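You operate a simulated robot arm through the tools that you are given. There is no shell and no other tool. Be economical: measure what you need, move in short steps, check, and stop when the job is done.

The job below is to be done with a simulated robot arm. You get a single attempt, and the scene is never put back.

TASK
Reset the breaker that has tripped in the white box.
Fine: push it off, then on, press the blue button, shut the door; leave the other breakers and the grey knob alone.

Only the result counts: the job must be done as asked and must still hold three seconds after the hand-in. Knocking over, shifting, dropping, spilling or breaking anything else fails it.

THE ROBOT
A 6-joint arm with a two-finger gripper, hanging from a carriage that runs on a gantry, over the field with the corners [-2038, 1027], [-2041, -353], [59, -357], [62, 1023] (x, y) and turns from -351 to 336 degrees about z. Base frame: it is fixed where the carriage stands at the start and does not move with it; the origin is on the floor, on the carriage's upright axis, x ahead of it, y to its left, z up. Lengths are in mm, angles in degrees, forces in N, time in s.
With the tool pointing down near the work surface it reaches from about 100 to 380 mm from the robot's upright axis, wherever it stands. Its first joint turns from -166.0 to 166.0 degrees. Places, roughly: blue button in the white box [800, 0, 500]; grey knob in the white box [800, 200, 400]; white box [800, 100, 600]; white box door [700, 100, 600]. Payload 2.45 kg.
Tool frame: the origin (TCP) lies between the finger pads and is the grasp point; the fingertips stand 26 mm ahead of it; z points along the fingers, y is the line along which they close. The gripper opens to 96 mm. The gripper's body begins 69 mm behind the TCP.
Orientation is told as [roll, pitch, yaw] about the base's x, y, z axes, in that order, counted from this pose: with the fingers straight down and closing along the base's y, the tool's x points along the base's -x, its y along +y and its z along -z.

THE INTERFACE
- The arm moves only by the tool move_arm. Its argument "plan" is a list of rows, each a list of 3 entries, a list of its own where there are three numbers: the closure in counts, from 0 (fully open) to 255 (shut), then the shift along the tool's x, y, z in mm, then the turn, a rotation vector about the tool's x, y, z in degrees. In form: [[grip, [x, y, z], [ax, ay, az]], ...]. A call has 1 to 12 rows; each row is the pose to reach, as a shift and turn from the pose commanded when the call began, along the tool's axes at that moment. Rows are played at 5 a second. More than 50 mm and 8.6 degrees between two rows, or a gripper value outside its range, and nothing of the call is played. Where a pose cannot be reached the arm comes as near as it can. A force on the tool above 50 N (or 10 N above the force at the start of the call, whichever is more), or a blocked arm, ends the call early, and 0.2 s more pass. The fingers move at their own pace and stop on an object; they squeeze with about 41 N. The grip force told is the motor's: it shows also when the fingers shut on nothing. Time passes only in rows, and 0.2 s behind the last, so rows that repeat a pose let the fingers close. It gives the time, the measured TCP pose, the force on the tool (base axes), the opening and the grip force at its end, in the units of the frame above (readings bear some noise), with the torque about the TCP (base axes, N m) and any sound that the robot's microphone picked up, and new pictures: "pictures" is both (left out), scene, wrist or none.
- Cameras (640 x 400 px; columns grow to the right, rows downward): "scene" is now at [254.7, 15.4, 1510.2]; the picture's right is [0.30, -0.96, 0.00], its down [-0.89, -0.28, -0.36] and it looks along [0.35, 0.11, -0.93] (base axes); focal length 284 px, centre (320, 200). "wrist" rides on the gripper at [82, 3, -98] in the tool frame; the picture's right is [-0.04, 1.00, 0.00], its down [-0.73, -0.03, -0.68] and it looks along [-0.68, -0.03, 0.73] (tool axes); focal length 256 px, centre (320, 200). There is no depth. A picture from a camera that has moved, and an enlarged one, comes with that camera's place and axes in the base frame and with its lens.
- slide_trunk(by): slides the trunk up (or, below 0, down) by that many mm; the arm and the scene camera ride with it, the base frame stays. It gives what a move gives, with no picture.
- steer(legs): drives the robot by 1 to 6 legs, each [ahead, left, turn to the left] in mm, mm and degrees, along the robot's own axes; the way and the turn of a leg run together, so that a leg with both is an arc; at most 1500 mm and 180 degrees a leg. The arm and the cameras ride along, it lands a little off, and it stops where it bumps. It keeps to its track: a leg is cut to what the track allows. It gives what a move gives, and a new picture of the scene camera.
- pan_tilt(pan, tilt): turns the head with the scene camera to pan (to the left, within 155 degrees either way) and tilt (down, from -29 to 69), counted from straight ahead of the robot. It gives what a move gives, and a new picture of the scene camera.
- inspect(camera, box): a new picture of the part [left, top, right, bottom] of that camera's present view, enlarged. The clock stands still meanwhile.
- hand_in(): hands the job in; it is judged then, once.

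Work in short steps. Places have to be worked out from the pictures, the camera data and where the tool is seen: move nearer, look again, correct. Check each grasp and each placing, and mend what went wrong. You have 120 turns and 260 pictures in all, those below and enlarged ones among them. Open the gripper and draw the arm clear of the work before you hand the job in, unless the task says otherwise; then end with one line.

The tools are called after "Call:" by a JSON object that holds its "op" and its "data". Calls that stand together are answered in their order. move_arm: Moves the arm, as the interface text tells. Its arguments: {"type":"object","properties":{"plan":{"type":"array"},"pictures":{"type":"string","enum":["both","scene","wrist","none"]}},"required":["plan"]} The other tools are called the same way: slide_trunk (by) slides the trunk up or down; steer (legs) drives the base; pan_tilt (pan, tilt) turns the head that bears the scene camera; inspect (camera, box) takes an enlarged picture of a part of a camera's view; hand_in () hands the job in.

At the start:

```text
t: 0.0
ee_pos: [465.6, -22.9, 859.9]
ee_rot: [0.0, 0.0, 0.0]
force: [0.4, -0.1, -0.1]
moment: [0.02, -0.02, -0.01]
grip_width: 95.9
grasp_force: 0.0
trunk travel left (down, up): [-249.0, 353.0]
robot x, y, heading: [1.5, 3.3, 0.2]
head pan, tilt: [17.2, 68.7]
```

scene: 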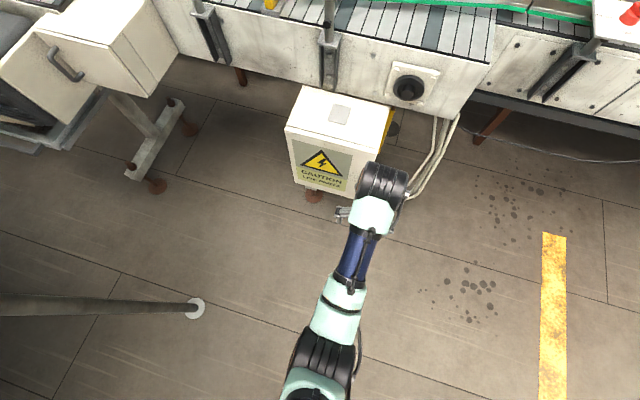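
wrist: 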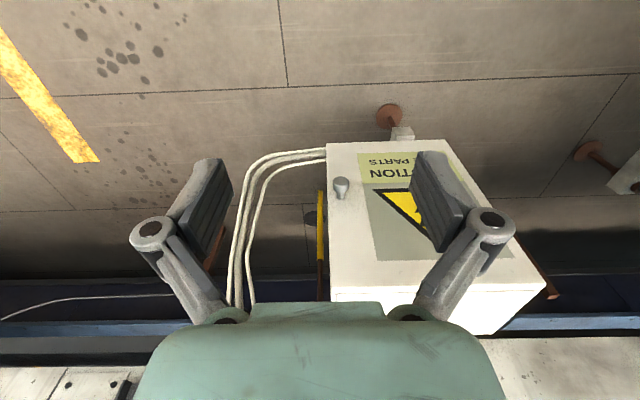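

The white box stands with its door facing me, with a small knob on its low-y side. I'll enlarge both views to measure the door and its knob.

Call:
{"op": "inspect", "data": {"camera": "wrist", "box": [220, 100, 580, 340]}}

Call:
{"op": "inspect", "data": {"camera": "scene", "box": [260, 60, 440, 220]}}

```text
1.67 times, centred on (400, 220) of wrist
camera zoom: at [385.2, -19.6, 959.0], right [0.04, 1.0, 0.0], down [0.73, -0.03, 0.68], along [0.68, -0.03, -0.73], focal length 427 px, centre (187, 167)
```

zoom: 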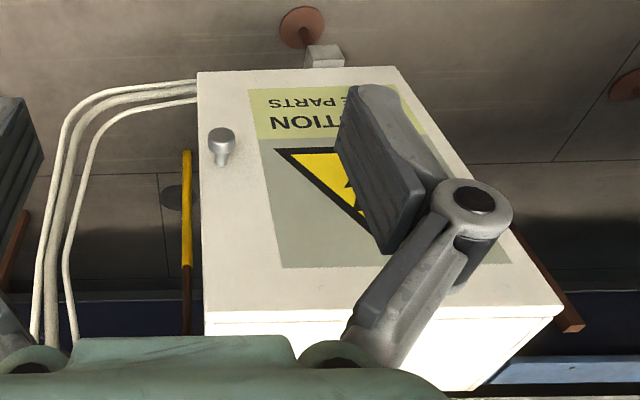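

```text
2.50 times, centred on (350, 140) of scene
camera zoom: at [254.7, 15.4, 1510.2], right [0.3, -0.96, 0.0], down [-0.89, -0.28, -0.36], along [0.35, 0.11, -0.93], focal length 710 px, centre (245, 350)
```

zoom: 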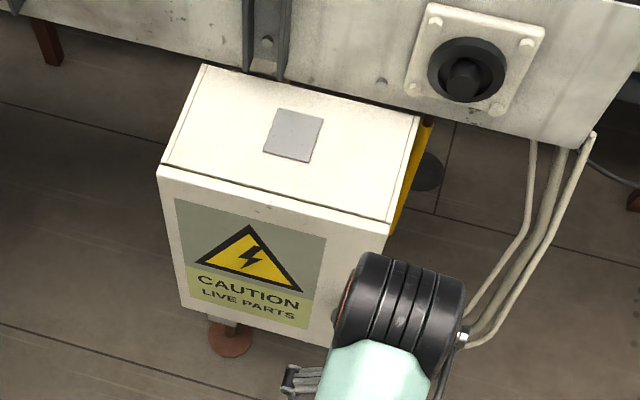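

Triangulated: the door front is at x≈715, y −18…275, z 400…782, and its knob is at y≈6, z≈592, sticking out about 30 mm. I'll lower the trunk so the arm can reach forward.

Call:
{"op": "slide_trunk", "data": {"by": -220}}

Call:
{"op": "pan_tilt", "data": {"pan": 10, "tilt": 50}}

```text
t: 2.3
ee_pos: [465.4, -22.8, 641.0]
ee_rot: [0.0, -0.1, 0.0]
force: [0.4, 0.9, 0.5]
moment: [0.0, 0.01, 0.05]
grip_width: 95.7
grasp_force: 0.2
trunk travel left (down, up): [-29.0, 573.0]
robot x, y, heading: [-2.3, 0.0, 0.1]
head pan, tilt: [17.2, 68.7]
```

```text
t: 3.1
ee_pos: [465.8, -23.9, 640.8]
ee_rot: [0.0, 0.0, 0.0]
force: [0.3, -0.5, -0.2]
moment: [-0.01, -0.01, -0.03]
grip_width: 96.2
grasp_force: 0.0
trunk travel left (down, up): [-29.0, 573.0]
robot x, y, heading: [-1.5, 2.8, -0.0]
head pan, tilt: [10.0, 50.0]
camera scene: at [277.0, 12.3, 1312.0], right [0.17, -0.98, 0.0], down [-0.75, -0.13, -0.64], along [0.63, 0.11, -0.77], focal length 284 px, centre (320, 200)
```

scene: 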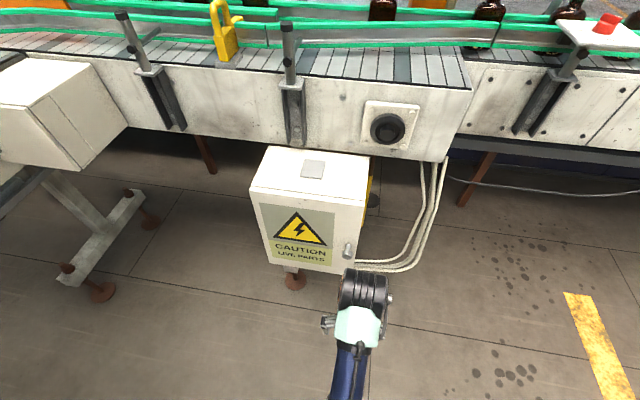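

Now I'll tip the tool forward to horizontal about its own point, well clear of the door.

Call:
{"op": "move_arm", "data": {"plan": [[0, [0, 0, 0], [0, -8, 0]], [0, [0, 0, 0], [0, -16, 0]], [0, [0, 0, 0], [0, -24, 0]], [0, [0, 0, 0], [0, -32, 0]], [0, [0, 0, 0], [0, -40, 0]], [0, [0, 0, 0], [0, -48, 0]], [0, [0, 0, 0], [0, -56, 0]], [0, [0, 0, 0], [0, -64, 0]], [0, [0, 0, 0], [0, -72, 0]], [0, [0, 0, 0], [0, -80, 0]], [0, [0, 0, 0], [0, -88, 0]], [0, [0, 0, 0], [0, -90, 0]]]}}

```text
t: 5.8
ee_pos: [465.3, -11.7, 640.6]
ee_rot: [3.2, -84.8, -0.4]
force: [-0.5, 0.4, -0.1]
moment: [-0.03, 0.01, -0.01]
grip_width: 95.8
grasp_force: 0.0
out of reach, approached as far as the arm can: row 11, 12
trunk travel left (down, up): [-29.0, 573.0]
robot x, y, heading: [1.2, 3.6, 0.3]
head pan, tilt: [10.0, 50.0]
camera scene: at [277.0, 12.3, 1312.1], right [0.17, -0.98, 0.0], down [-0.75, -0.13, -0.64], along [0.63, 0.11, -0.77], focal length 284 px, centre (320, 200)
camera wrist: at [362.0, -13.1, 568.2], right [-0.05, 1.0, 0.04], down [-0.61, -0.06, 0.79], along [0.79, 0.01, 0.61], focal length 256 px, centre (320, 200)
```

scene: 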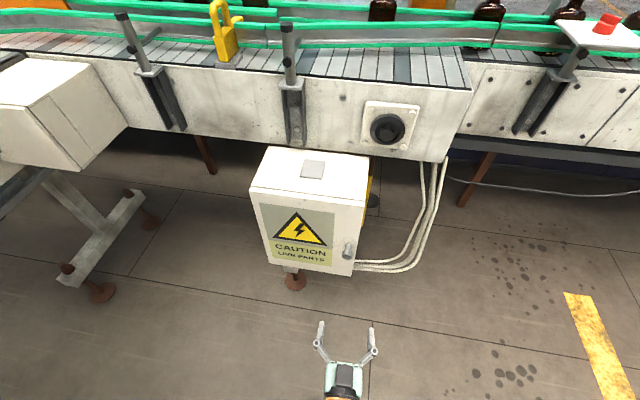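
wrist: 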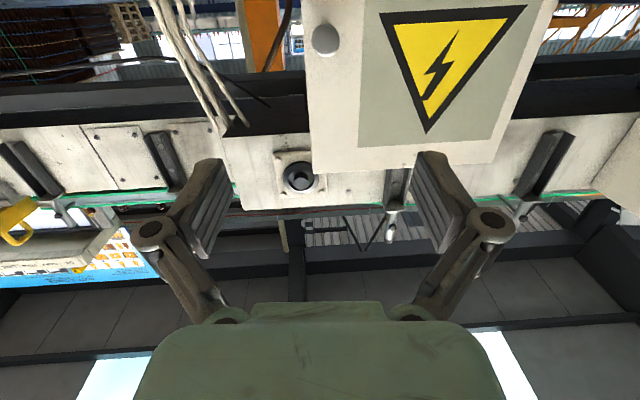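

The arm is near a limit in this pose; moving forward should free it. I advance 110 mm and lower toward the knob height.

Call:
{"op": "move_arm", "data": {"plan": [[0, [10, 4, 30], [0, 0, 0]], [0, [20, 8, 60], [0, -2, 0]], [0, [35, 12, 90], [0, -4, 0]], [0, [45, 16, 115], [0, -5, 0]], [0, [45, 16, 115], [0, -5, 0]]]}}

```text
t: 7.0
ee_pos: [573.0, 0.6, 590.6]
ee_rot: [45.5, -89.6, -42.0]
force: [-0.5, -0.7, -0.4]
moment: [0.01, 0.0, -0.02]
grip_width: 96.1
grasp_force: 0.1
out of reach, approached as far as the arm can: row 4, 5
trunk travel left (down, up): [-29.0, 573.0]
robot x, y, heading: [-0.4, -0.8, 0.1]
head pan, tilt: [10.0, 50.0]
camera scene: at [276.7, 12.4, 1312.0], right [0.17, -0.98, 0.0], down [-0.75, -0.13, -0.64], along [0.63, 0.11, -0.77], focal length 284 px, centre (320, 200)
camera wrist: at [476.5, -1.6, 509.3], right [-0.06, 1.0, 0.04], down [-0.67, -0.07, 0.74], along [0.74, 0.01, 0.68], focal length 256 px, centre (320, 200)
```

scene: 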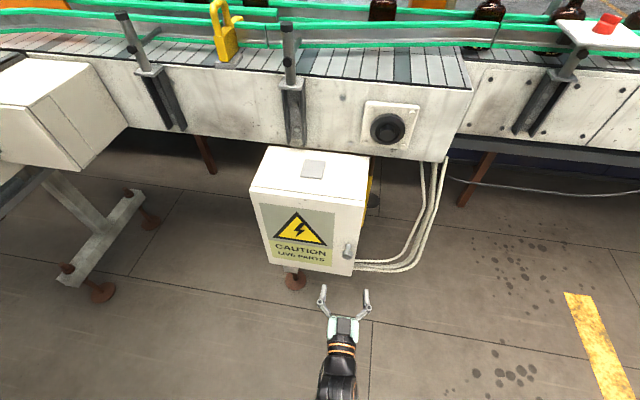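
wrist: 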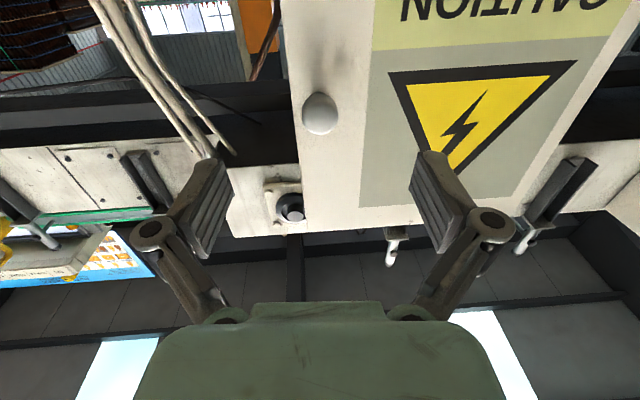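

The knob head is at about [680, 6, 598] with the TCP at [573, 1, 591]. I drive the carriage 50 mm ahead to gain reach.

Call:
{"op": "steer", "data": {"legs": [[50, 0, 0]]}}

```text
t: 7.9
ee_pos: [623.9, -0.2, 590.8]
ee_rot: [55.6, -89.7, -52.2]
force: [0.3, -0.5, -0.6]
moment: [-0.01, 0.04, 0.02]
grip_width: 96.1
grasp_force: 0.0
trunk travel left (down, up): [-29.0, 573.0]
robot x, y, heading: [48.6, 0.9, -0.0]
head pan, tilt: [10.0, 50.0]
camera scene: at [327.3, 12.2, 1312.3], right [0.17, -0.98, 0.0], down [-0.75, -0.13, -0.64], along [0.63, 0.11, -0.77], focal length 284 px, centre (320, 200)
```

scene: 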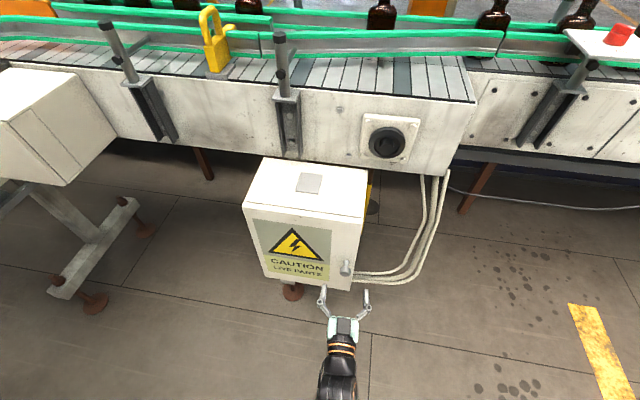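

Now I advance about 55 mm, 8 mm up and 6 mm left, so the fingers straddle the knob.

Call:
{"op": "move_arm", "data": {"plan": [[0, [-8, 6, 0], [0, 0, 0]], [0, [-8, 6, 20], [0, 0, 0]], [0, [-8, 6, 40], [0, 0, 0]], [0, [-8, 6, 54], [0, 0, 0]], [0, [-8, 6, 54], [0, 0, 0]]]}}

```text
t: 9.1
ee_pos: [675.5, 2.9, 602.1]
ee_rot: [31.6, -89.5, -27.8]
force: [0.1, 0.1, 0.7]
moment: [0.0, -0.01, 0.0]
grip_width: 95.8
grasp_force: 0.1
out of reach, approached as far as the arm can: row 3, 4, 5
trunk travel left (down, up): [-29.0, 573.0]
robot x, y, heading: [51.6, 1.1, 0.0]
head pan, tilt: [10.0, 50.0]
camera scene: at [326.3, 12.2, 1312.0], right [0.17, -0.98, 0.0], down [-0.75, -0.13, -0.64], along [0.63, 0.11, -0.77], focal length 284 px, centre (320, 200)
camera wrist: at [577.5, -1.3, 521.3], right [-0.07, 1.0, 0.04], down [-0.67, -0.08, 0.74], along [0.74, 0.02, 0.67], focal length 256 px, centre (320, 200)
```

scene: 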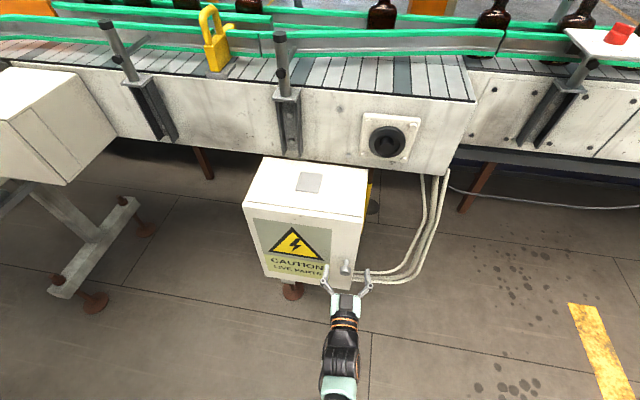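
wrist: 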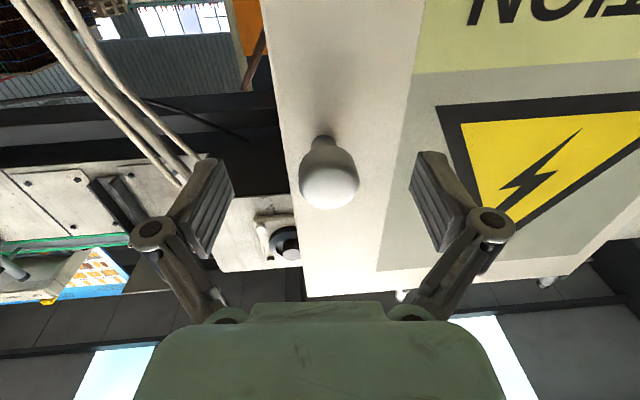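

The knob head shows right at the TCP's image point, so I close the gripper on it.

Call:
{"op": "move_arm", "data": {"plan": [[255, [0, 0, 0], [0, 0, 0]], [255, [0, 0, 0], [0, 0, 0]], [255, [0, 0, 0], [0, 0, 0]], [255, [0, 0, 0], [0, 0, 0]], [255, [0, 0, 0], [0, 0, 0]]]}}

```text
t: 10.3
ee_pos: [674.4, 5.2, 602.5]
ee_rot: [42.5, -89.6, -38.7]
force: [-3.2, 10.3, 2.5]
moment: [-0.05, -0.1, 0.32]
grip_width: 28.9
grasp_force: 44.5
trunk travel left (down, up): [-29.0, 573.0]
robot x, y, heading: [47.5, -1.9, 0.2]
head pan, tilt: [10.0, 50.0]
camera scene: at [326.1, 14.1, 1312.0], right [0.17, -0.98, 0.0], down [-0.75, -0.13, -0.64], along [0.63, 0.11, -0.77], focal length 284 px, centre (320, 200)
camera wrist: at [577.2, 2.5, 521.4], right [-0.07, 1.0, 0.05], down [-0.67, -0.08, 0.74], along [0.74, 0.02, 0.67], focal length 256 px, centre (320, 200)
```

scene: 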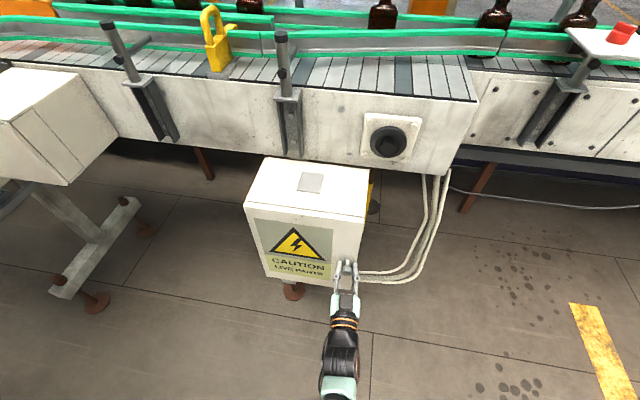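
wrist: 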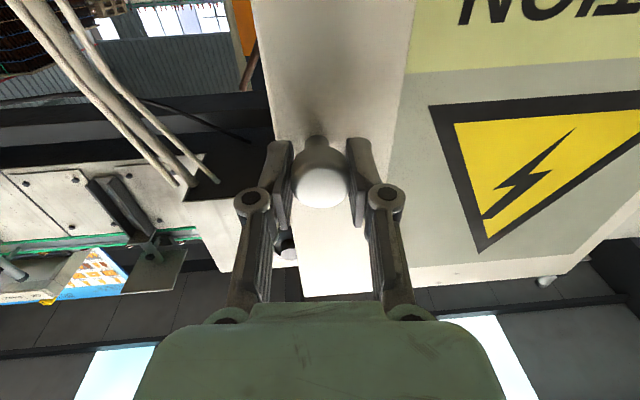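

The fingers hold the knob (28.9 mm wide). I pull it open along the arc about a hinge at roughly (720, 272), turning with the door.

Call:
{"op": "move_arm", "data": {"plan": [[255, [0, 1, -8], [2, 0, 0]], [255, [0, 5, -23], [5, 0, 0]], [255, [0, 12, -46], [10, 0, 0]], [255, [0, 21, -68], [15, 0, 0]], [255, [0, 31, -89], [20, 0, 0]], [255, [0, 31, -89], [20, 0, 0]]]}}

```text
t: 10.8
ee_pos: [665.6, 7.2, 600.8]
ee_rot: [21.7, -89.2, -18.7]
force: [5.9, 28.1, -5.9]
moment: [-0.35, -0.42, 0.27]
grip_width: 28.6
grasp_force: 45.1
out of reach, approached as far as the arm can: row 1, 2
trunk travel left (down, up): [-29.0, 573.0]
robot x, y, heading: [53.3, 0.5, 0.4]
head pan, tilt: [10.0, 50.0]
stopped in row 2: the force on the tool passed its limit at 51 N (the readings are from after the stop); the commanded pose is now the measured one
camera scene: at [327.6, 20.2, 1312.5], right [0.18, -0.98, -0.01], down [-0.75, -0.13, -0.64], along [0.63, 0.12, -0.76], focal length 284 px, centre (320, 200)
camera wrist: at [568.2, 5.2, 522.1], right [-0.05, 1.0, 0.04], down [-0.67, -0.07, 0.74], along [0.74, 0.01, 0.67], focal length 256 px, centre (320, 200)
```

scene: 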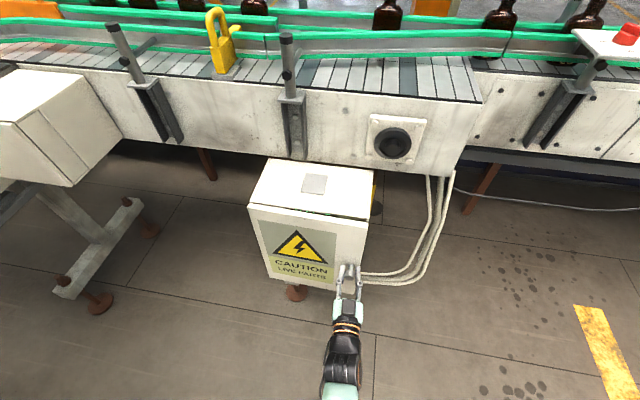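
wrist: 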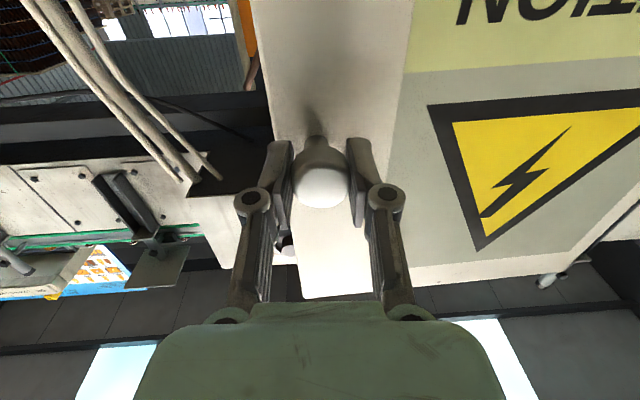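

The door has started to open (~9 mm), but the arm is at a reach limit in this pose. I pull with the carriage instead, which keeps the arm rigid.

Call:
{"op": "steer", "data": {"legs": [[-20, 2, 0]]}}

```text
t: 11.6
ee_pos: [646.1, 9.6, 601.7]
ee_rot: [39.1, -89.1, -36.2]
force: [12.8, 44.2, -13.3]
moment: [-0.07, 0.05, -0.23]
grip_width: 28.4
grasp_force: 45.0
trunk travel left (down, up): [-29.0, 573.0]
robot x, y, heading: [28.4, 1.0, 0.3]
head pan, tilt: [10.0, 50.0]
camera scene: at [308.1, 23.7, 1312.5], right [0.18, -0.98, -0.01], down [-0.75, -0.13, -0.64], along [0.63, 0.12, -0.76], focal length 284 px, centre (320, 200)
```

scene: 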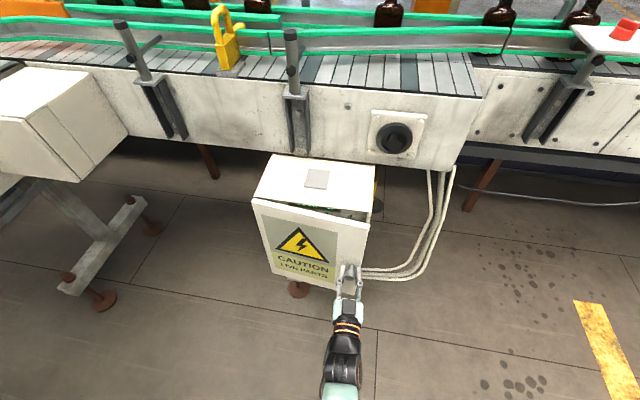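

The door is following. A +y force remains, so I add more left motion on the arc.

Call:
{"op": "steer", "data": {"legs": [[0, 8, 0], [-20, 7, 0]]}}

```text
t: 12.8
ee_pos: [626.9, 16.5, 602.4]
ee_rot: [18.5, -89.3, -15.6]
force: [7.6, 14.4, -0.5]
moment: [-0.02, 0.24, -0.44]
grip_width: 28.9
grasp_force: 44.9
trunk travel left (down, up): [-29.0, 573.0]
robot x, y, heading: [12.7, 18.1, 0.3]
head pan, tilt: [10.0, 50.0]
camera scene: at [288.0, 33.4, 1312.5], right [0.18, -0.98, 0.0], down [-0.75, -0.13, -0.64], along [0.63, 0.12, -0.77], focal length 284 px, centre (320, 200)
```

scene: 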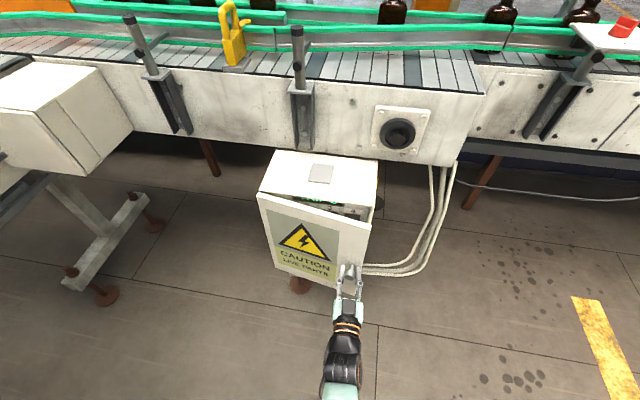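

About 10° open with low forces. Continue along the arc to about 30°.

Call:
{"op": "steer", "data": {"legs": [[-21, 9, 0], [-21, 11, 0], [-19, 12, 0], [-19, 14, 0]]}}

```text
t: 14.8
ee_pos: [546.5, 55.7, 603.4]
ee_rot: [4.0, -89.3, -1.2]
force: [1.2, -4.9, 6.5]
moment: [0.04, -0.07, -1.18]
grip_width: 30.6
grasp_force: 45.0
trunk travel left (down, up): [-29.0, 573.0]
robot x, y, heading: [-70.4, 61.8, 0.1]
head pan, tilt: [10.0, 50.0]
camera scene: at [206.8, 75.7, 1312.2], right [0.18, -0.98, 0.0], down [-0.75, -0.14, -0.64], along [0.63, 0.11, -0.77], focal length 284 px, centre (320, 200)
```

scene: 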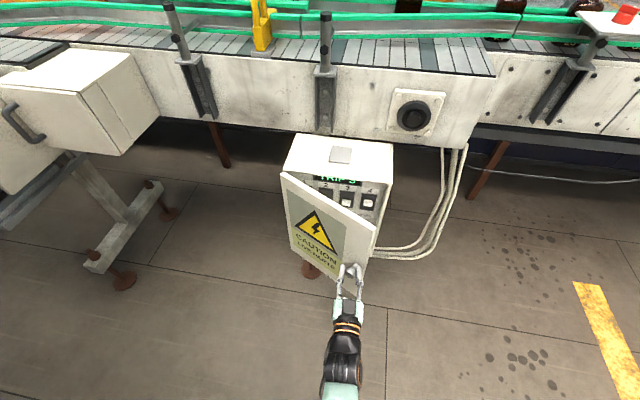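

About 30° open and moving smoothly. I continue on the arc to ~50°.

Call:
{"op": "steer", "data": {"legs": [[-17, 16, 0], [-17, 18, 0], [-13, 19, 0], [-12, 20, 0]]}}

Call:
{"op": "inspect", "data": {"camera": "scene", "box": [260, 100, 440, 290]}}

```text
t: 16.8
ee_pos: [483.1, 109.0, 600.4]
ee_rot: [4.6, -89.3, -2.5]
force: [-23.7, -14.9, 8.8]
moment: [-0.2, -0.47, 0.18]
grip_width: 28.8
grasp_force: 45.3
trunk travel left (down, up): [-29.0, 573.0]
robot x, y, heading: [-126.9, 127.1, -0.2]
head pan, tilt: [10.0, 50.0]
stopped in leg 4: the force on the tool passed its limit at 54 N (the readings are from after the stop); the commanded pose is now the measured one
camera scene: at [147.4, 137.2, 1310.8], right [0.17, -0.98, 0.0], down [-0.76, -0.13, -0.64], along [0.63, 0.11, -0.77], focal length 284 px, centre (320, 200)
```

scene: 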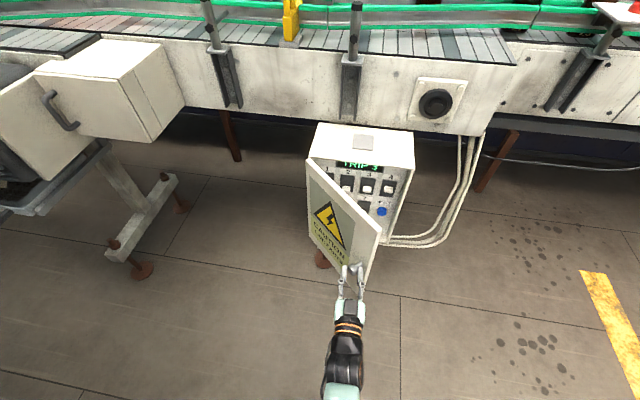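

```text
2.11 times, centred on (350, 195) of scene
camera zoom: at [147.4, 137.2, 1310.8], right [0.17, -0.98, 0.0], down [-0.76, -0.13, -0.64], along [0.63, 0.11, -0.77], focal length 598 px, centre (257, 210)
```

zoom: 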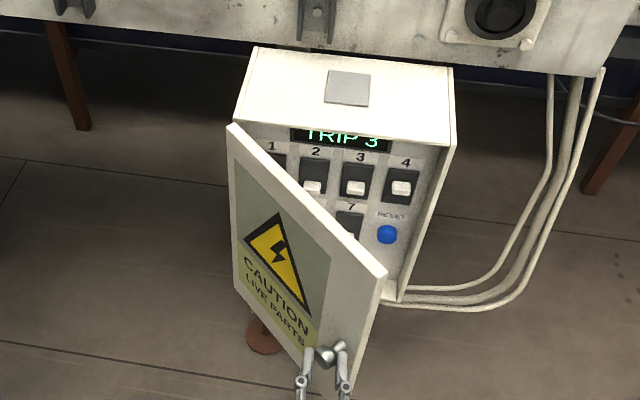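

The display says TRIP 3; the door is ~55° open. I open the gripper slightly and back off the knob.

Call:
{"op": "move_arm", "data": {"plan": [[150, [0, 3, -4], [0, 0, 0]], [150, [0, 5, -20], [0, 0, 0]], [150, [0, 5, -40], [0, 0, 0]], [150, [0, 0, -60], [0, 0, 0]], [150, [0, 0, -80], [0, 0, 0]], [150, [0, 0, -80], [0, 0, 0]]]}}

```text
t: 18.2
ee_pos: [410.7, 113.0, 604.2]
ee_rot: [19.7, -89.4, -17.4]
force: [0.9, 0.1, -0.4]
moment: [-0.01, 0.03, 0.03]
grip_width: 39.5
grasp_force: 0.1
trunk travel left (down, up): [-29.0, 573.0]
robot x, y, heading: [-126.8, 126.9, 0.1]
head pan, tilt: [10.0, 50.0]
camera scene: at [151.6, 140.6, 1312.2], right [0.17, -0.98, 0.0], down [-0.75, -0.13, -0.64], along [0.63, 0.11, -0.77], focal length 284 px, centre (320, 200)
camera wrist: at [312.5, 112.8, 523.6], right [-0.04, 1.0, 0.04], down [-0.67, -0.06, 0.74], along [0.74, 0.0, 0.67], focal length 256 px, centre (320, 200)
```

scene: 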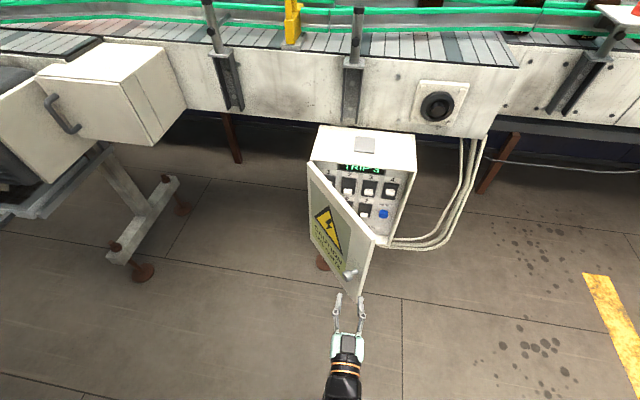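
wrist: 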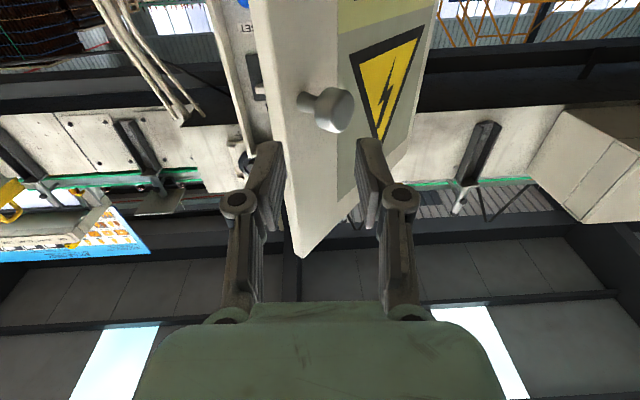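

Released cleanly. I close the gripper, then go right, forward past the door edge, and sweep left to push the door fully open from inside.

Call:
{"op": "move_arm", "data": {"plan": [[255, [0, 0, 0], [0, 0, 0]], [255, [0, 0, 0], [0, 0, 0]], [255, [0, 0, 0], [0, 0, 0]]], "pictures": "none"}}

Call:
{"op": "steer", "data": {"legs": [[0, -100, 0], [150, 0, 0]]}}

```text
t: 19.0
ee_pos: [409.9, 113.1, 604.0]
ee_rot: [20.9, -89.4, -18.5]
force: [-0.2, 0.9, -0.4]
moment: [-0.02, 0.0, -0.01]
grip_width: 0.0
grasp_force: 28.5
trunk travel left (down, up): [-29.0, 573.0]
robot x, y, heading: [-124.4, 129.5, 0.1]
head pan, tilt: [10.0, 50.0]
```

```text
t: 21.1
ee_pos: [559.6, 13.0, 604.2]
ee_rot: [22.2, -89.4, -19.7]
force: [-0.4, -0.3, -0.6]
moment: [0.02, -0.02, 0.02]
grip_width: 0.0
grasp_force: 28.6
trunk travel left (down, up): [-29.0, 573.0]
robot x, y, heading: [25.0, 27.6, -0.1]
head pan, tilt: [10.0, 50.0]
camera scene: at [301.2, 40.8, 1312.3], right [0.17, -0.98, 0.0], down [-0.75, -0.13, -0.64], along [0.63, 0.11, -0.77], focal length 284 px, centre (320, 200)
```

scene: 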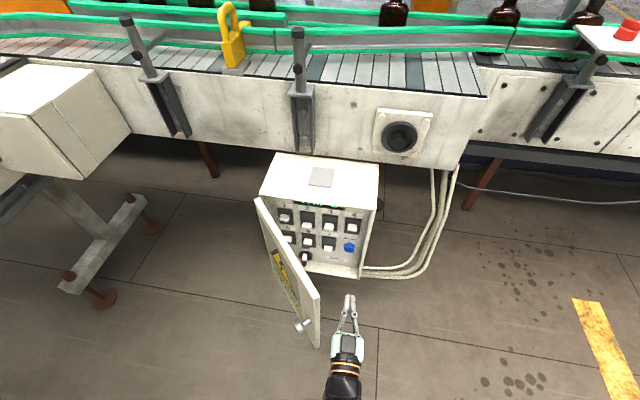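

The door swung a bit more by itself. Sweep left gently to push it toward ~95°.

Call:
{"op": "steer", "data": {"legs": [[0, 80, 0], [0, 60, 0], [0, 60, 0]]}}

```text
t: 22.3
ee_pos: [550.9, 76.0, 601.5]
ee_rot: [37.1, -89.4, -35.3]
force: [-19.6, -13.4, 5.2]
moment: [0.53, -0.12, 1.62]
grip_width: 0.0
grasp_force: 28.5
trunk travel left (down, up): [-29.0, 573.0]
robot x, y, heading: [19.6, 98.9, -0.1]
head pan, tilt: [10.0, 50.0]
stopped in leg 1: the robot was blocked; the commanded pose is now the measured one
camera scene: at [296.7, 109.3, 1311.2], right [0.17, -0.99, 0.0], down [-0.76, -0.13, -0.64], along [0.63, 0.11, -0.77], focal length 284 px, centre (320, 200)
```

scene: 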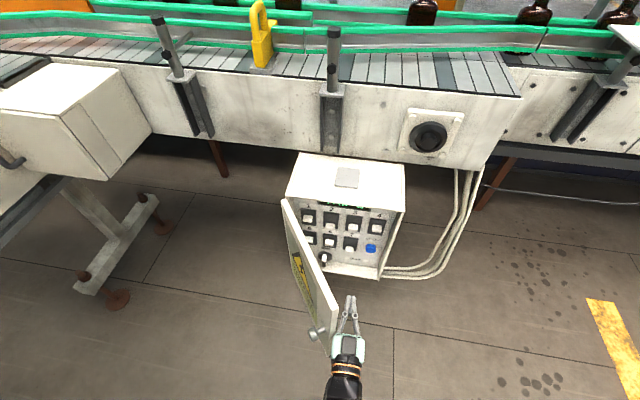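

The wide gripper body jammed on the door's edge (door at ~53°, edge at ≈(490,105)). I step right, back off so only the thin fingers overlap the edge, and push left again.

Call:
{"op": "steer", "data": {"legs": [[0, -50, 0], [-62, 0, 0], [0, 60, 0], [0, 60, 0]]}}

```text
t: 24.9
ee_pos: [496.7, 154.1, 604.3]
ee_rot: [56.1, -89.3, -54.0]
force: [1.2, -0.4, 0.1]
moment: [-0.01, -0.02, -0.02]
grip_width: 0.0
grasp_force: 29.0
trunk travel left (down, up): [-29.0, 573.0]
robot x, y, heading: [-39.4, 169.1, -0.1]
head pan, tilt: [10.0, 50.0]
camera scene: at [238.3, 182.8, 1312.1], right [0.17, -0.99, 0.0], down [-0.75, -0.13, -0.64], along [0.63, 0.11, -0.77], focal length 284 px, centre (320, 200)
```

scene: 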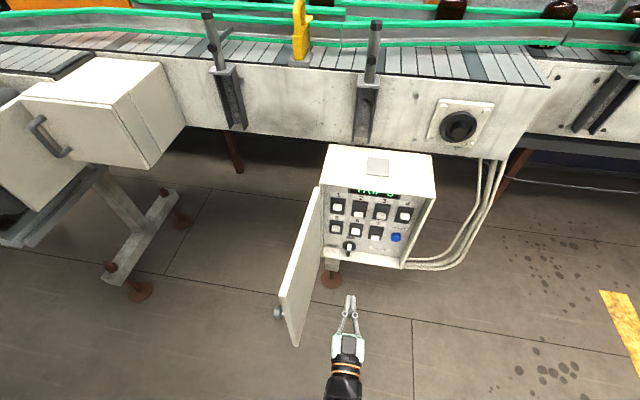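

The door is now about 90° open. I inspect the panel.

Call:
{"op": "inspect", "data": {"camera": "scene", "box": [310, 140, 450, 280]}}

Call:
{"op": "inspect", "data": {"camera": "wrist", "box": [0, 0, 640, 400]}}

```text
2.86 times, centred on (380, 210) of scene
camera zoom: at [238.3, 182.8, 1312.1], right [0.17, -0.99, 0.0], down [-0.75, -0.13, -0.64], along [0.63, 0.11, -0.77], focal length 812 px, centre (149, 171)
```

zoom: 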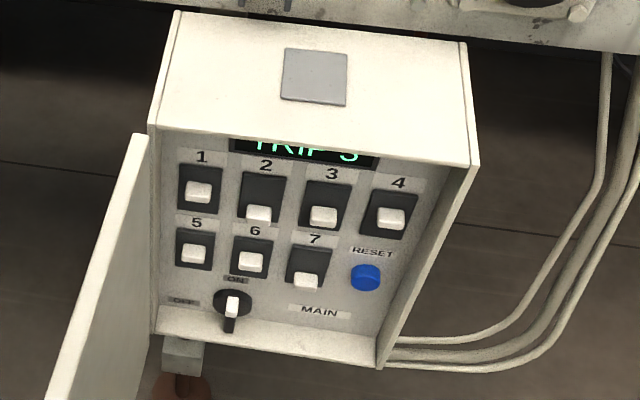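

```text
1.00 times, centred on (320, 200) of wrist (not enlarged: the box is as wide or as high as the picture)
camera zoom: at [398.3, 154.4, 523.6], right [-0.04, 1.0, 0.05], down [-0.67, -0.06, 0.74], along [0.74, -0.01, 0.67], focal length 256 px, centre (320, 200)
```

zoom: 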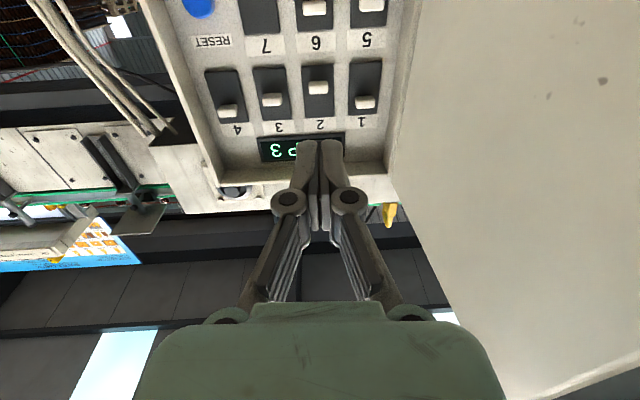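

Call:
{"op": "inspect", "data": {"camera": "wrist", "box": [180, 0, 420, 170]}}

```text
2.35 times, centred on (300, 85) of wrist
camera zoom: at [398.3, 154.4, 523.6], right [-0.04, 1.0, 0.05], down [-0.67, -0.06, 0.74], along [0.74, -0.01, 0.67], focal length 602 px, centre (367, 471)
```

zoom: 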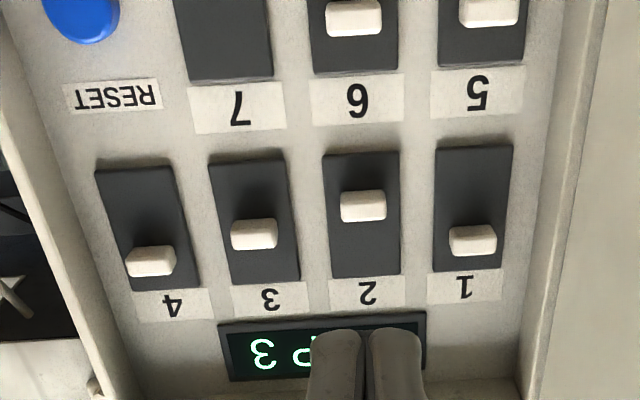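

Breakers 1, 4 (up) are on, 2 is down (off), and 3 is in the middle = tripped; so down = off, up = on. Handle 3's tip triangulates to [750, 93.5, 652], panel face x≈766. I line up in front of it with the carriage.

Call:
{"op": "steer", "data": {"legs": [[0, -60, 0], [92, 0, 0]]}}

Call:
{"op": "move_arm", "data": {"plan": [[255, [-20, 0, 0], [0, 0, 0]], [255, [-40, 0, 0], [0, 0, 0]], [255, [-60, 0, 0], [0, 0, 0]], [255, [-76, 0, 10], [0, 0, 0]], [255, [-76, 0, 40], [0, 0, 0]], [255, [-76, 0, 70], [0, 0, 0]], [255, [-76, 0, 70], [0, 0, 0]]]}}

```text
t: 26.6
ee_pos: [589.1, 92.4, 605.8]
ee_rot: [57.8, -89.4, -55.6]
force: [0.7, 1.0, -0.5]
moment: [0.0, 0.04, -0.02]
grip_width: 0.0
grasp_force: 28.6
trunk travel left (down, up): [-29.0, 573.0]
robot x, y, heading: [50.1, 107.5, -0.2]
head pan, tilt: [10.0, 50.0]
camera scene: at [330.0, 121.9, 1312.3], right [0.17, -0.98, 0.0], down [-0.75, -0.13, -0.64], along [0.63, 0.11, -0.77], focal length 284 px, centre (320, 200)
```

scene: 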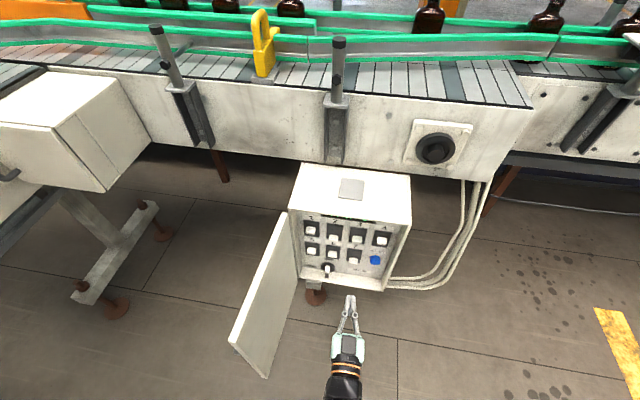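

```text
t: 28.2
ee_pos: [655.8, 94.7, 678.4]
ee_rot: [52.3, -89.3, -50.1]
force: [-0.2, -0.7, 0.1]
moment: [0.0, 0.02, 0.01]
grip_width: 0.1
grasp_force: 28.8
trunk travel left (down, up): [-29.0, 573.0]
robot x, y, heading: [53.7, 110.1, -0.5]
head pan, tilt: [10.0, 50.0]
camera scene: at [329.0, 121.9, 1312.0], right [0.17, -0.98, 0.0], down [-0.75, -0.13, -0.64], along [0.63, 0.11, -0.77], focal length 284 px, centre (320, 200)
camera wrist: at [559.3, 95.5, 598.8], right [-0.04, 1.0, 0.05], down [-0.67, -0.06, 0.74], along [0.74, -0.01, 0.67], focal length 256 px, centre (320, 200)
```

scene: 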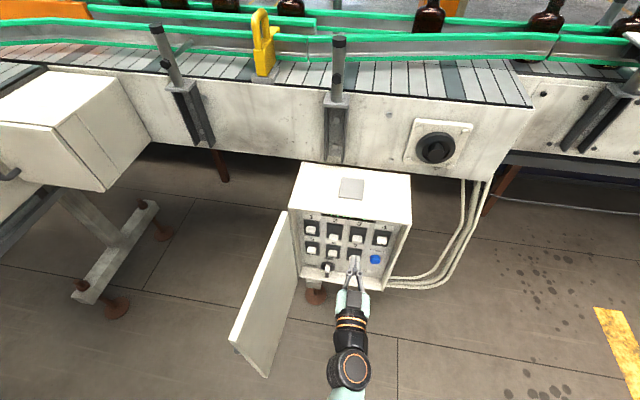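
wrist: 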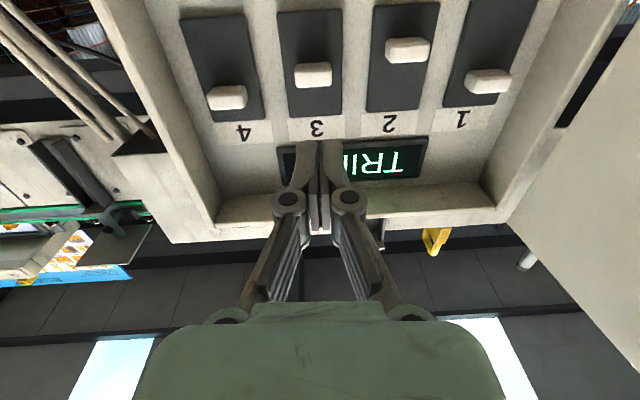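

Alignment is good (y≈94, TCP just above handle 3, z=678). I advance until the fingertips sit just above the handle near the panel.

Call:
{"op": "move_arm", "data": {"plan": [[255, [0, 0, 25], [0, 0, 0]], [255, [0, 0, 50], [0, 0, 0]], [255, [0, 0, 72], [0, 0, 0]], [255, [0, 0, 72], [0, 0, 0]]]}}

```text
t: 29.2
ee_pos: [728.1, 96.6, 678.5]
ee_rot: [51.0, -89.4, -48.9]
force: [0.2, 0.1, 0.6]
moment: [-0.01, 0.01, -0.03]
grip_width: 0.0
grasp_force: 28.6
trunk travel left (down, up): [-29.0, 573.0]
robot x, y, heading: [54.0, 110.7, -0.2]
head pan, tilt: [10.0, 50.0]
camera scene: at [329.0, 121.9, 1312.0], right [0.17, -0.98, 0.0], down [-0.75, -0.13, -0.64], along [0.63, 0.11, -0.77], focal length 284 px, centre (320, 200)
camera wrist: at [630.6, 97.1, 598.3], right [-0.04, 1.0, 0.05], down [-0.67, -0.06, 0.74], along [0.74, -0.01, 0.67], focal length 256 px, centre (320, 200)
```

scene: 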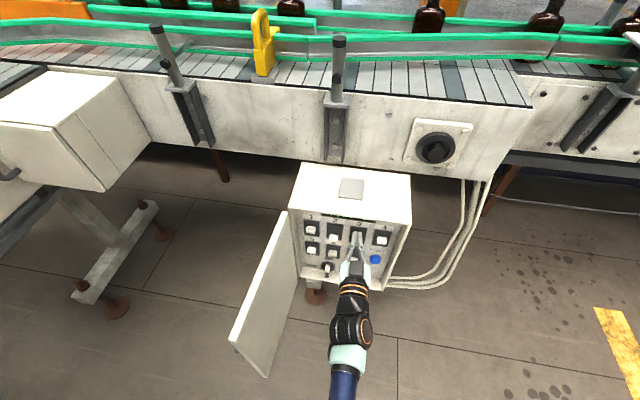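
wrist: 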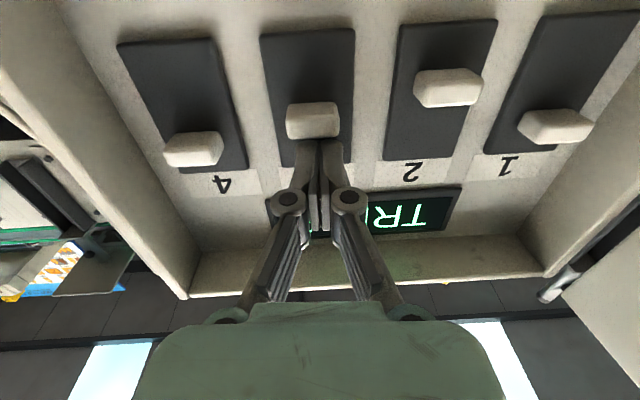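

The fingertips sit just above handle 3 and clear of 2 and 4. Push down for OFF.

Call:
{"op": "move_arm", "data": {"plan": [[255, [8, -2, 2], [0, 0, 0]], [255, [16, -2, 2], [0, 0, 0]], [255, [24, -2, 2], [0, 0, 0]], [255, [28, -2, 2], [0, 0, 0]], [255, [28, -2, 2], [0, 0, 0]]]}}

```text
t: 30.4
ee_pos: [732.8, 96.1, 656.9]
ee_rot: [121.1, -89.5, -118.7]
force: [-13.0, -1.6, 36.3]
moment: [-0.01, -0.52, -0.08]
grip_width: 6.1
grasp_force: 28.7
trunk travel left (down, up): [-29.0, 573.0]
robot x, y, heading: [54.1, 107.8, -0.1]
head pan, tilt: [10.0, 50.0]
camera scene: at [329.8, 121.7, 1312.7], right [0.17, -0.98, 0.0], down [-0.75, -0.13, -0.64], along [0.63, 0.11, -0.77], focal length 284 px, centre (320, 200)
camera wrist: at [636.3, 95.7, 574.8], right [-0.04, 1.0, 0.05], down [-0.68, -0.06, 0.73], along [0.73, 0.0, 0.68], focal length 256 px, centre (320, 200)
```

scene: 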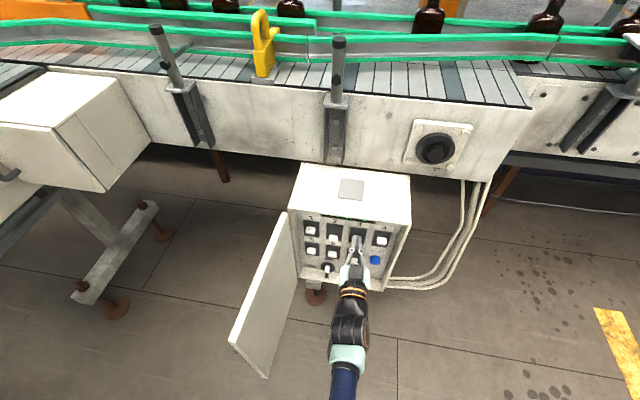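
wrist: 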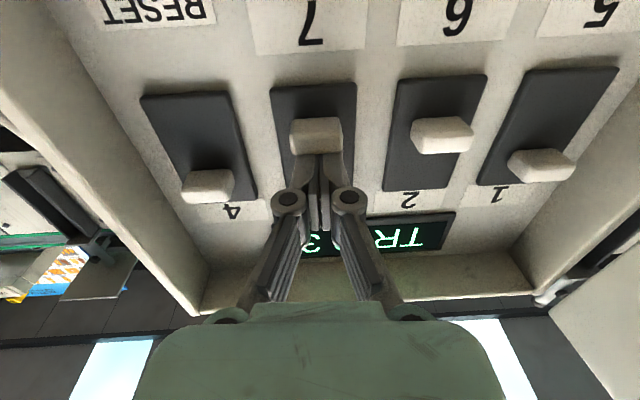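

Handle 3 is now level with handle 2 (off), against its stop. I ease up and retreat to verify it holds.

Call:
{"op": "move_arm", "data": {"plan": [[255, [-10, 0, 0], [0, 0, 0]], [255, [-12, 0, -25], [0, 0, 0]], [255, [-12, 0, -50], [0, 0, 0]], [255, [0, 0, -60], [0, 0, 0]]], "pictures": "wrist"}}

```text
t: 31.4
ee_pos: [669.9, 93.7, 651.0]
ee_rot: [47.6, -89.3, -45.6]
force: [0.4, -0.1, 0.4]
moment: [0.0, 0.0, -0.04]
grip_width: 0.0
grasp_force: 28.3
trunk travel left (down, up): [-29.0, 573.0]
robot x, y, heading: [53.6, 112.4, -0.0]
head pan, tilt: [10.0, 50.0]
camera wrist: at [572.6, 94.0, 570.6], right [-0.04, 1.0, 0.05], down [-0.67, -0.06, 0.74], along [0.74, -0.01, 0.67], focal length 256 px, centre (320, 200)
```

wrist: 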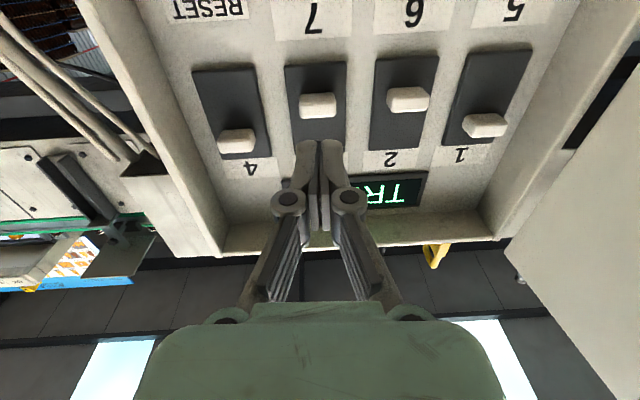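

Handle 3 stays in the off position, matching breaker 2. Now I go below it (tip centre z≈615) and advance.

Call:
{"op": "move_arm", "data": {"plan": [[255, [18, 0, 0], [0, 0, 0]], [255, [36, 0, 0], [0, 0, 0]], [255, [36, 0, 30], [0, 0, 0]], [255, [36, 0, 60], [0, 0, 0]], [255, [36, 0, 60], [0, 0, 0]]]}}

```text
t: 32.6
ee_pos: [726.5, 89.5, 619.4]
ee_rot: [42.1, -89.3, -39.7]
force: [-0.2, -0.4, -0.4]
moment: [0.0, 0.02, 0.01]
grip_width: 0.0
grasp_force: 28.7
out of reach, approached as far as the arm can: row 4, 5
trunk travel left (down, up): [-29.0, 573.0]
robot x, y, heading: [50.8, 107.8, -0.2]
head pan, tilt: [10.0, 50.0]
camera scene: at [329.1, 122.0, 1312.0], right [0.17, -0.98, 0.0], down [-0.75, -0.13, -0.64], along [0.63, 0.11, -0.77], focal length 284 px, centre (320, 200)
camera wrist: at [629.2, 90.4, 539.7], right [-0.04, 1.0, 0.05], down [-0.67, -0.07, 0.74], along [0.74, 0.0, 0.67], focal length 256 px, centre (320, 200)
```

scene: 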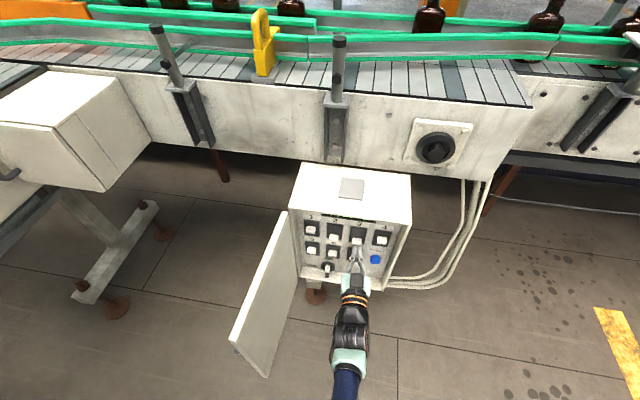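
wrist: 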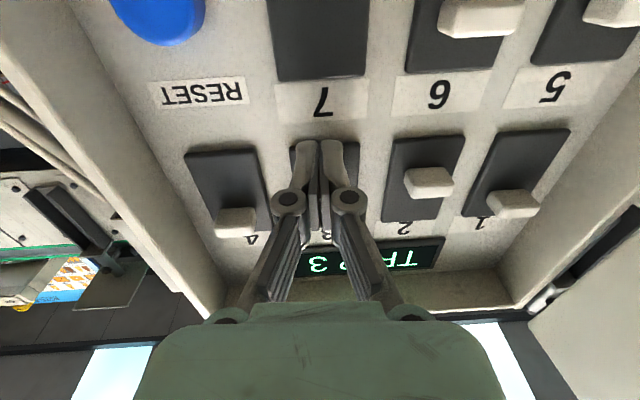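

No contact yet, and the tips sit just below handle 3. Push up for ON, adding a little forward and left.

Call:
{"op": "move_arm", "data": {"plan": [[255, [0, 3, 3], [0, 0, 0]], [255, [-8, 3, 4], [0, 0, 0]], [255, [-16, 3, 4], [0, 0, 0]], [255, [-24, 3, 4], [0, 0, 0]], [255, [-30, 3, 4], [0, 0, 0]], [255, [-34, 3, 4], [0, 0, 0]]]}}

```text
t: 34.0
ee_pos: [730.9, 92.9, 650.3]
ee_rot: [34.3, -89.0, -32.0]
force: [5.4, 0.6, -16.0]
moment: [-0.04, 0.37, -0.02]
grip_width: 6.0
grasp_force: 28.5
out of reach, approached as far as the arm can: row 1
trunk travel left (down, up): [-29.0, 573.0]
robot x, y, heading: [54.6, 110.1, -0.0]
head pan, tilt: [10.0, 50.0]
camera scene: at [329.2, 122.0, 1311.7], right [0.17, -0.98, 0.0], down [-0.75, -0.13, -0.64], along [0.63, 0.11, -0.77], focal length 284 px, centre (320, 200)
camera wrist: at [632.6, 93.6, 570.8], right [-0.04, 1.0, 0.05], down [-0.67, -0.06, 0.74], along [0.74, -0.01, 0.67], focal length 256 px, centre (320, 200)
```

scene: 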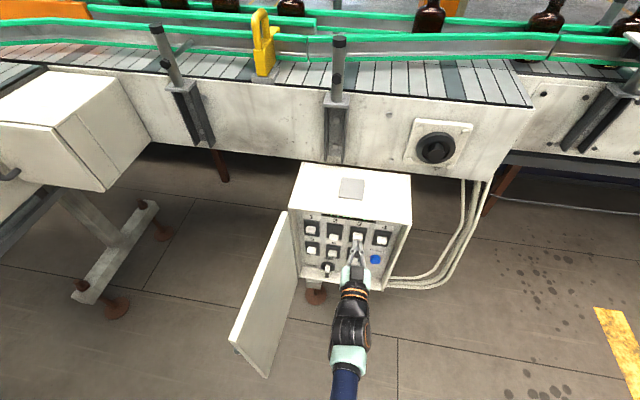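
wrist: 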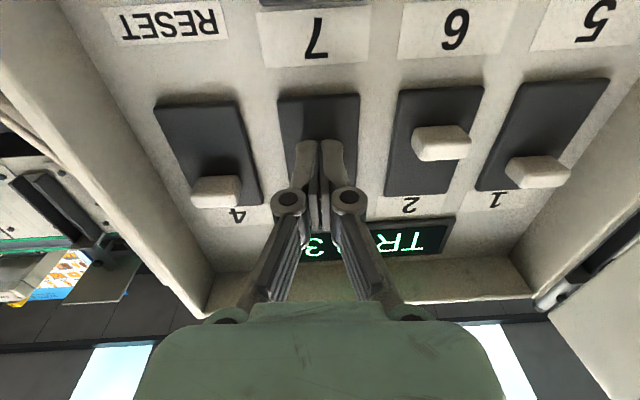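

At TCP z=650 it has travelled past the on position and presses a stop. Back off and check.

Call:
{"op": "move_arm", "data": {"plan": [[255, [8, 0, 0], [0, 0, 0]], [255, [10, 0, -30], [0, 0, 0]], [255, [5, 0, -65], [0, 0, 0]], [255, [30, 0, -75], [0, 0, 0]], [255, [30, 0, -75], [0, 0, 0]]], "pictures": "both"}}

Call:
{"op": "inspect", "data": {"camera": "scene", "box": [285, 155, 425, 295]}}

Call:
{"op": "inspect", "data": {"camera": "wrist", "box": [140, 0, 500, 225]}}

```text
t: 35.2
ee_pos: [656.8, 90.4, 626.4]
ee_rot: [57.8, -89.4, -55.7]
force: [-0.1, 0.3, 0.3]
moment: [-0.02, 0.01, -0.03]
grip_width: 0.1
grasp_force: 28.6
trunk travel left (down, up): [-29.0, 573.0]
robot x, y, heading: [52.1, 112.6, -0.1]
head pan, tilt: [10.0, 50.0]
camera scene: at [329.4, 121.9, 1312.1], right [0.17, -0.98, 0.0], down [-0.75, -0.13, -0.64], along [0.63, 0.11, -0.77], focal length 284 px, centre (320, 200)
camera wrist: at [559.8, 91.0, 544.5], right [-0.04, 1.0, 0.05], down [-0.67, -0.06, 0.74], along [0.74, -0.01, 0.67], focal length 256 px, centre (320, 200)
```

scene: 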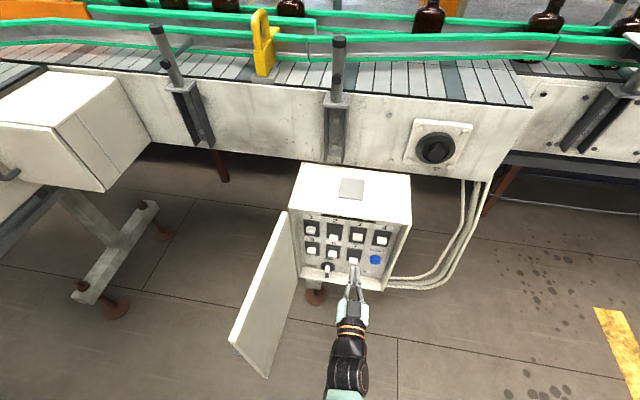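
wrist: 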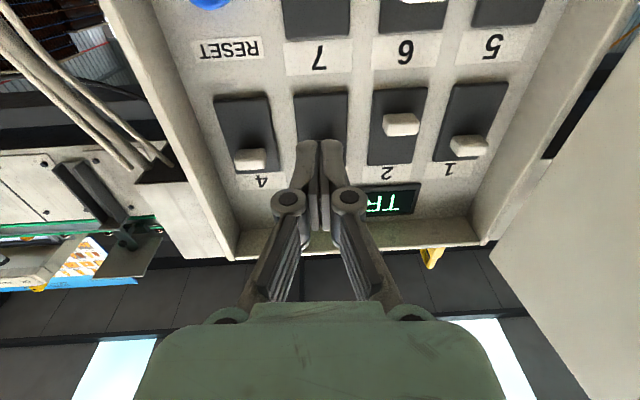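

```text
2.86 times, centred on (355, 225) of scene
camera zoom: at [329.4, 121.9, 1312.1], right [0.17, -0.98, 0.0], down [-0.75, -0.13, -0.64], along [0.63, 0.11, -0.77], focal length 812 px, centre (220, 129)
```

zoom: 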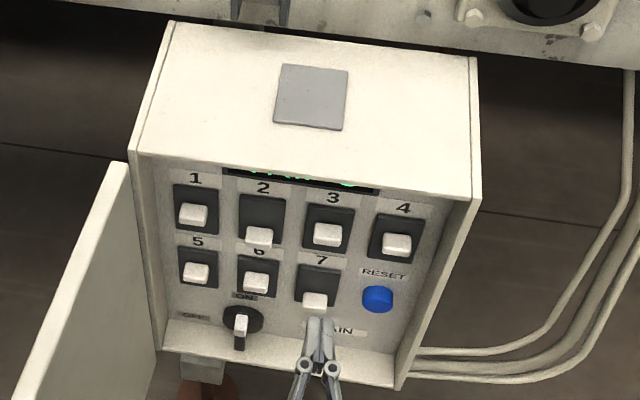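

```text
1.78 times, centred on (320, 112) of wrist
camera zoom: at [559.8, 91.0, 544.5], right [-0.04, 1.0, 0.05], down [-0.67, -0.06, 0.74], along [0.74, -0.01, 0.67], focal length 455 px, centre (320, 356)
```

zoom: 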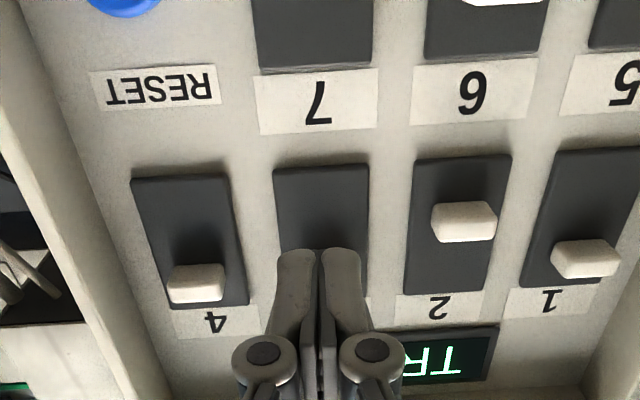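

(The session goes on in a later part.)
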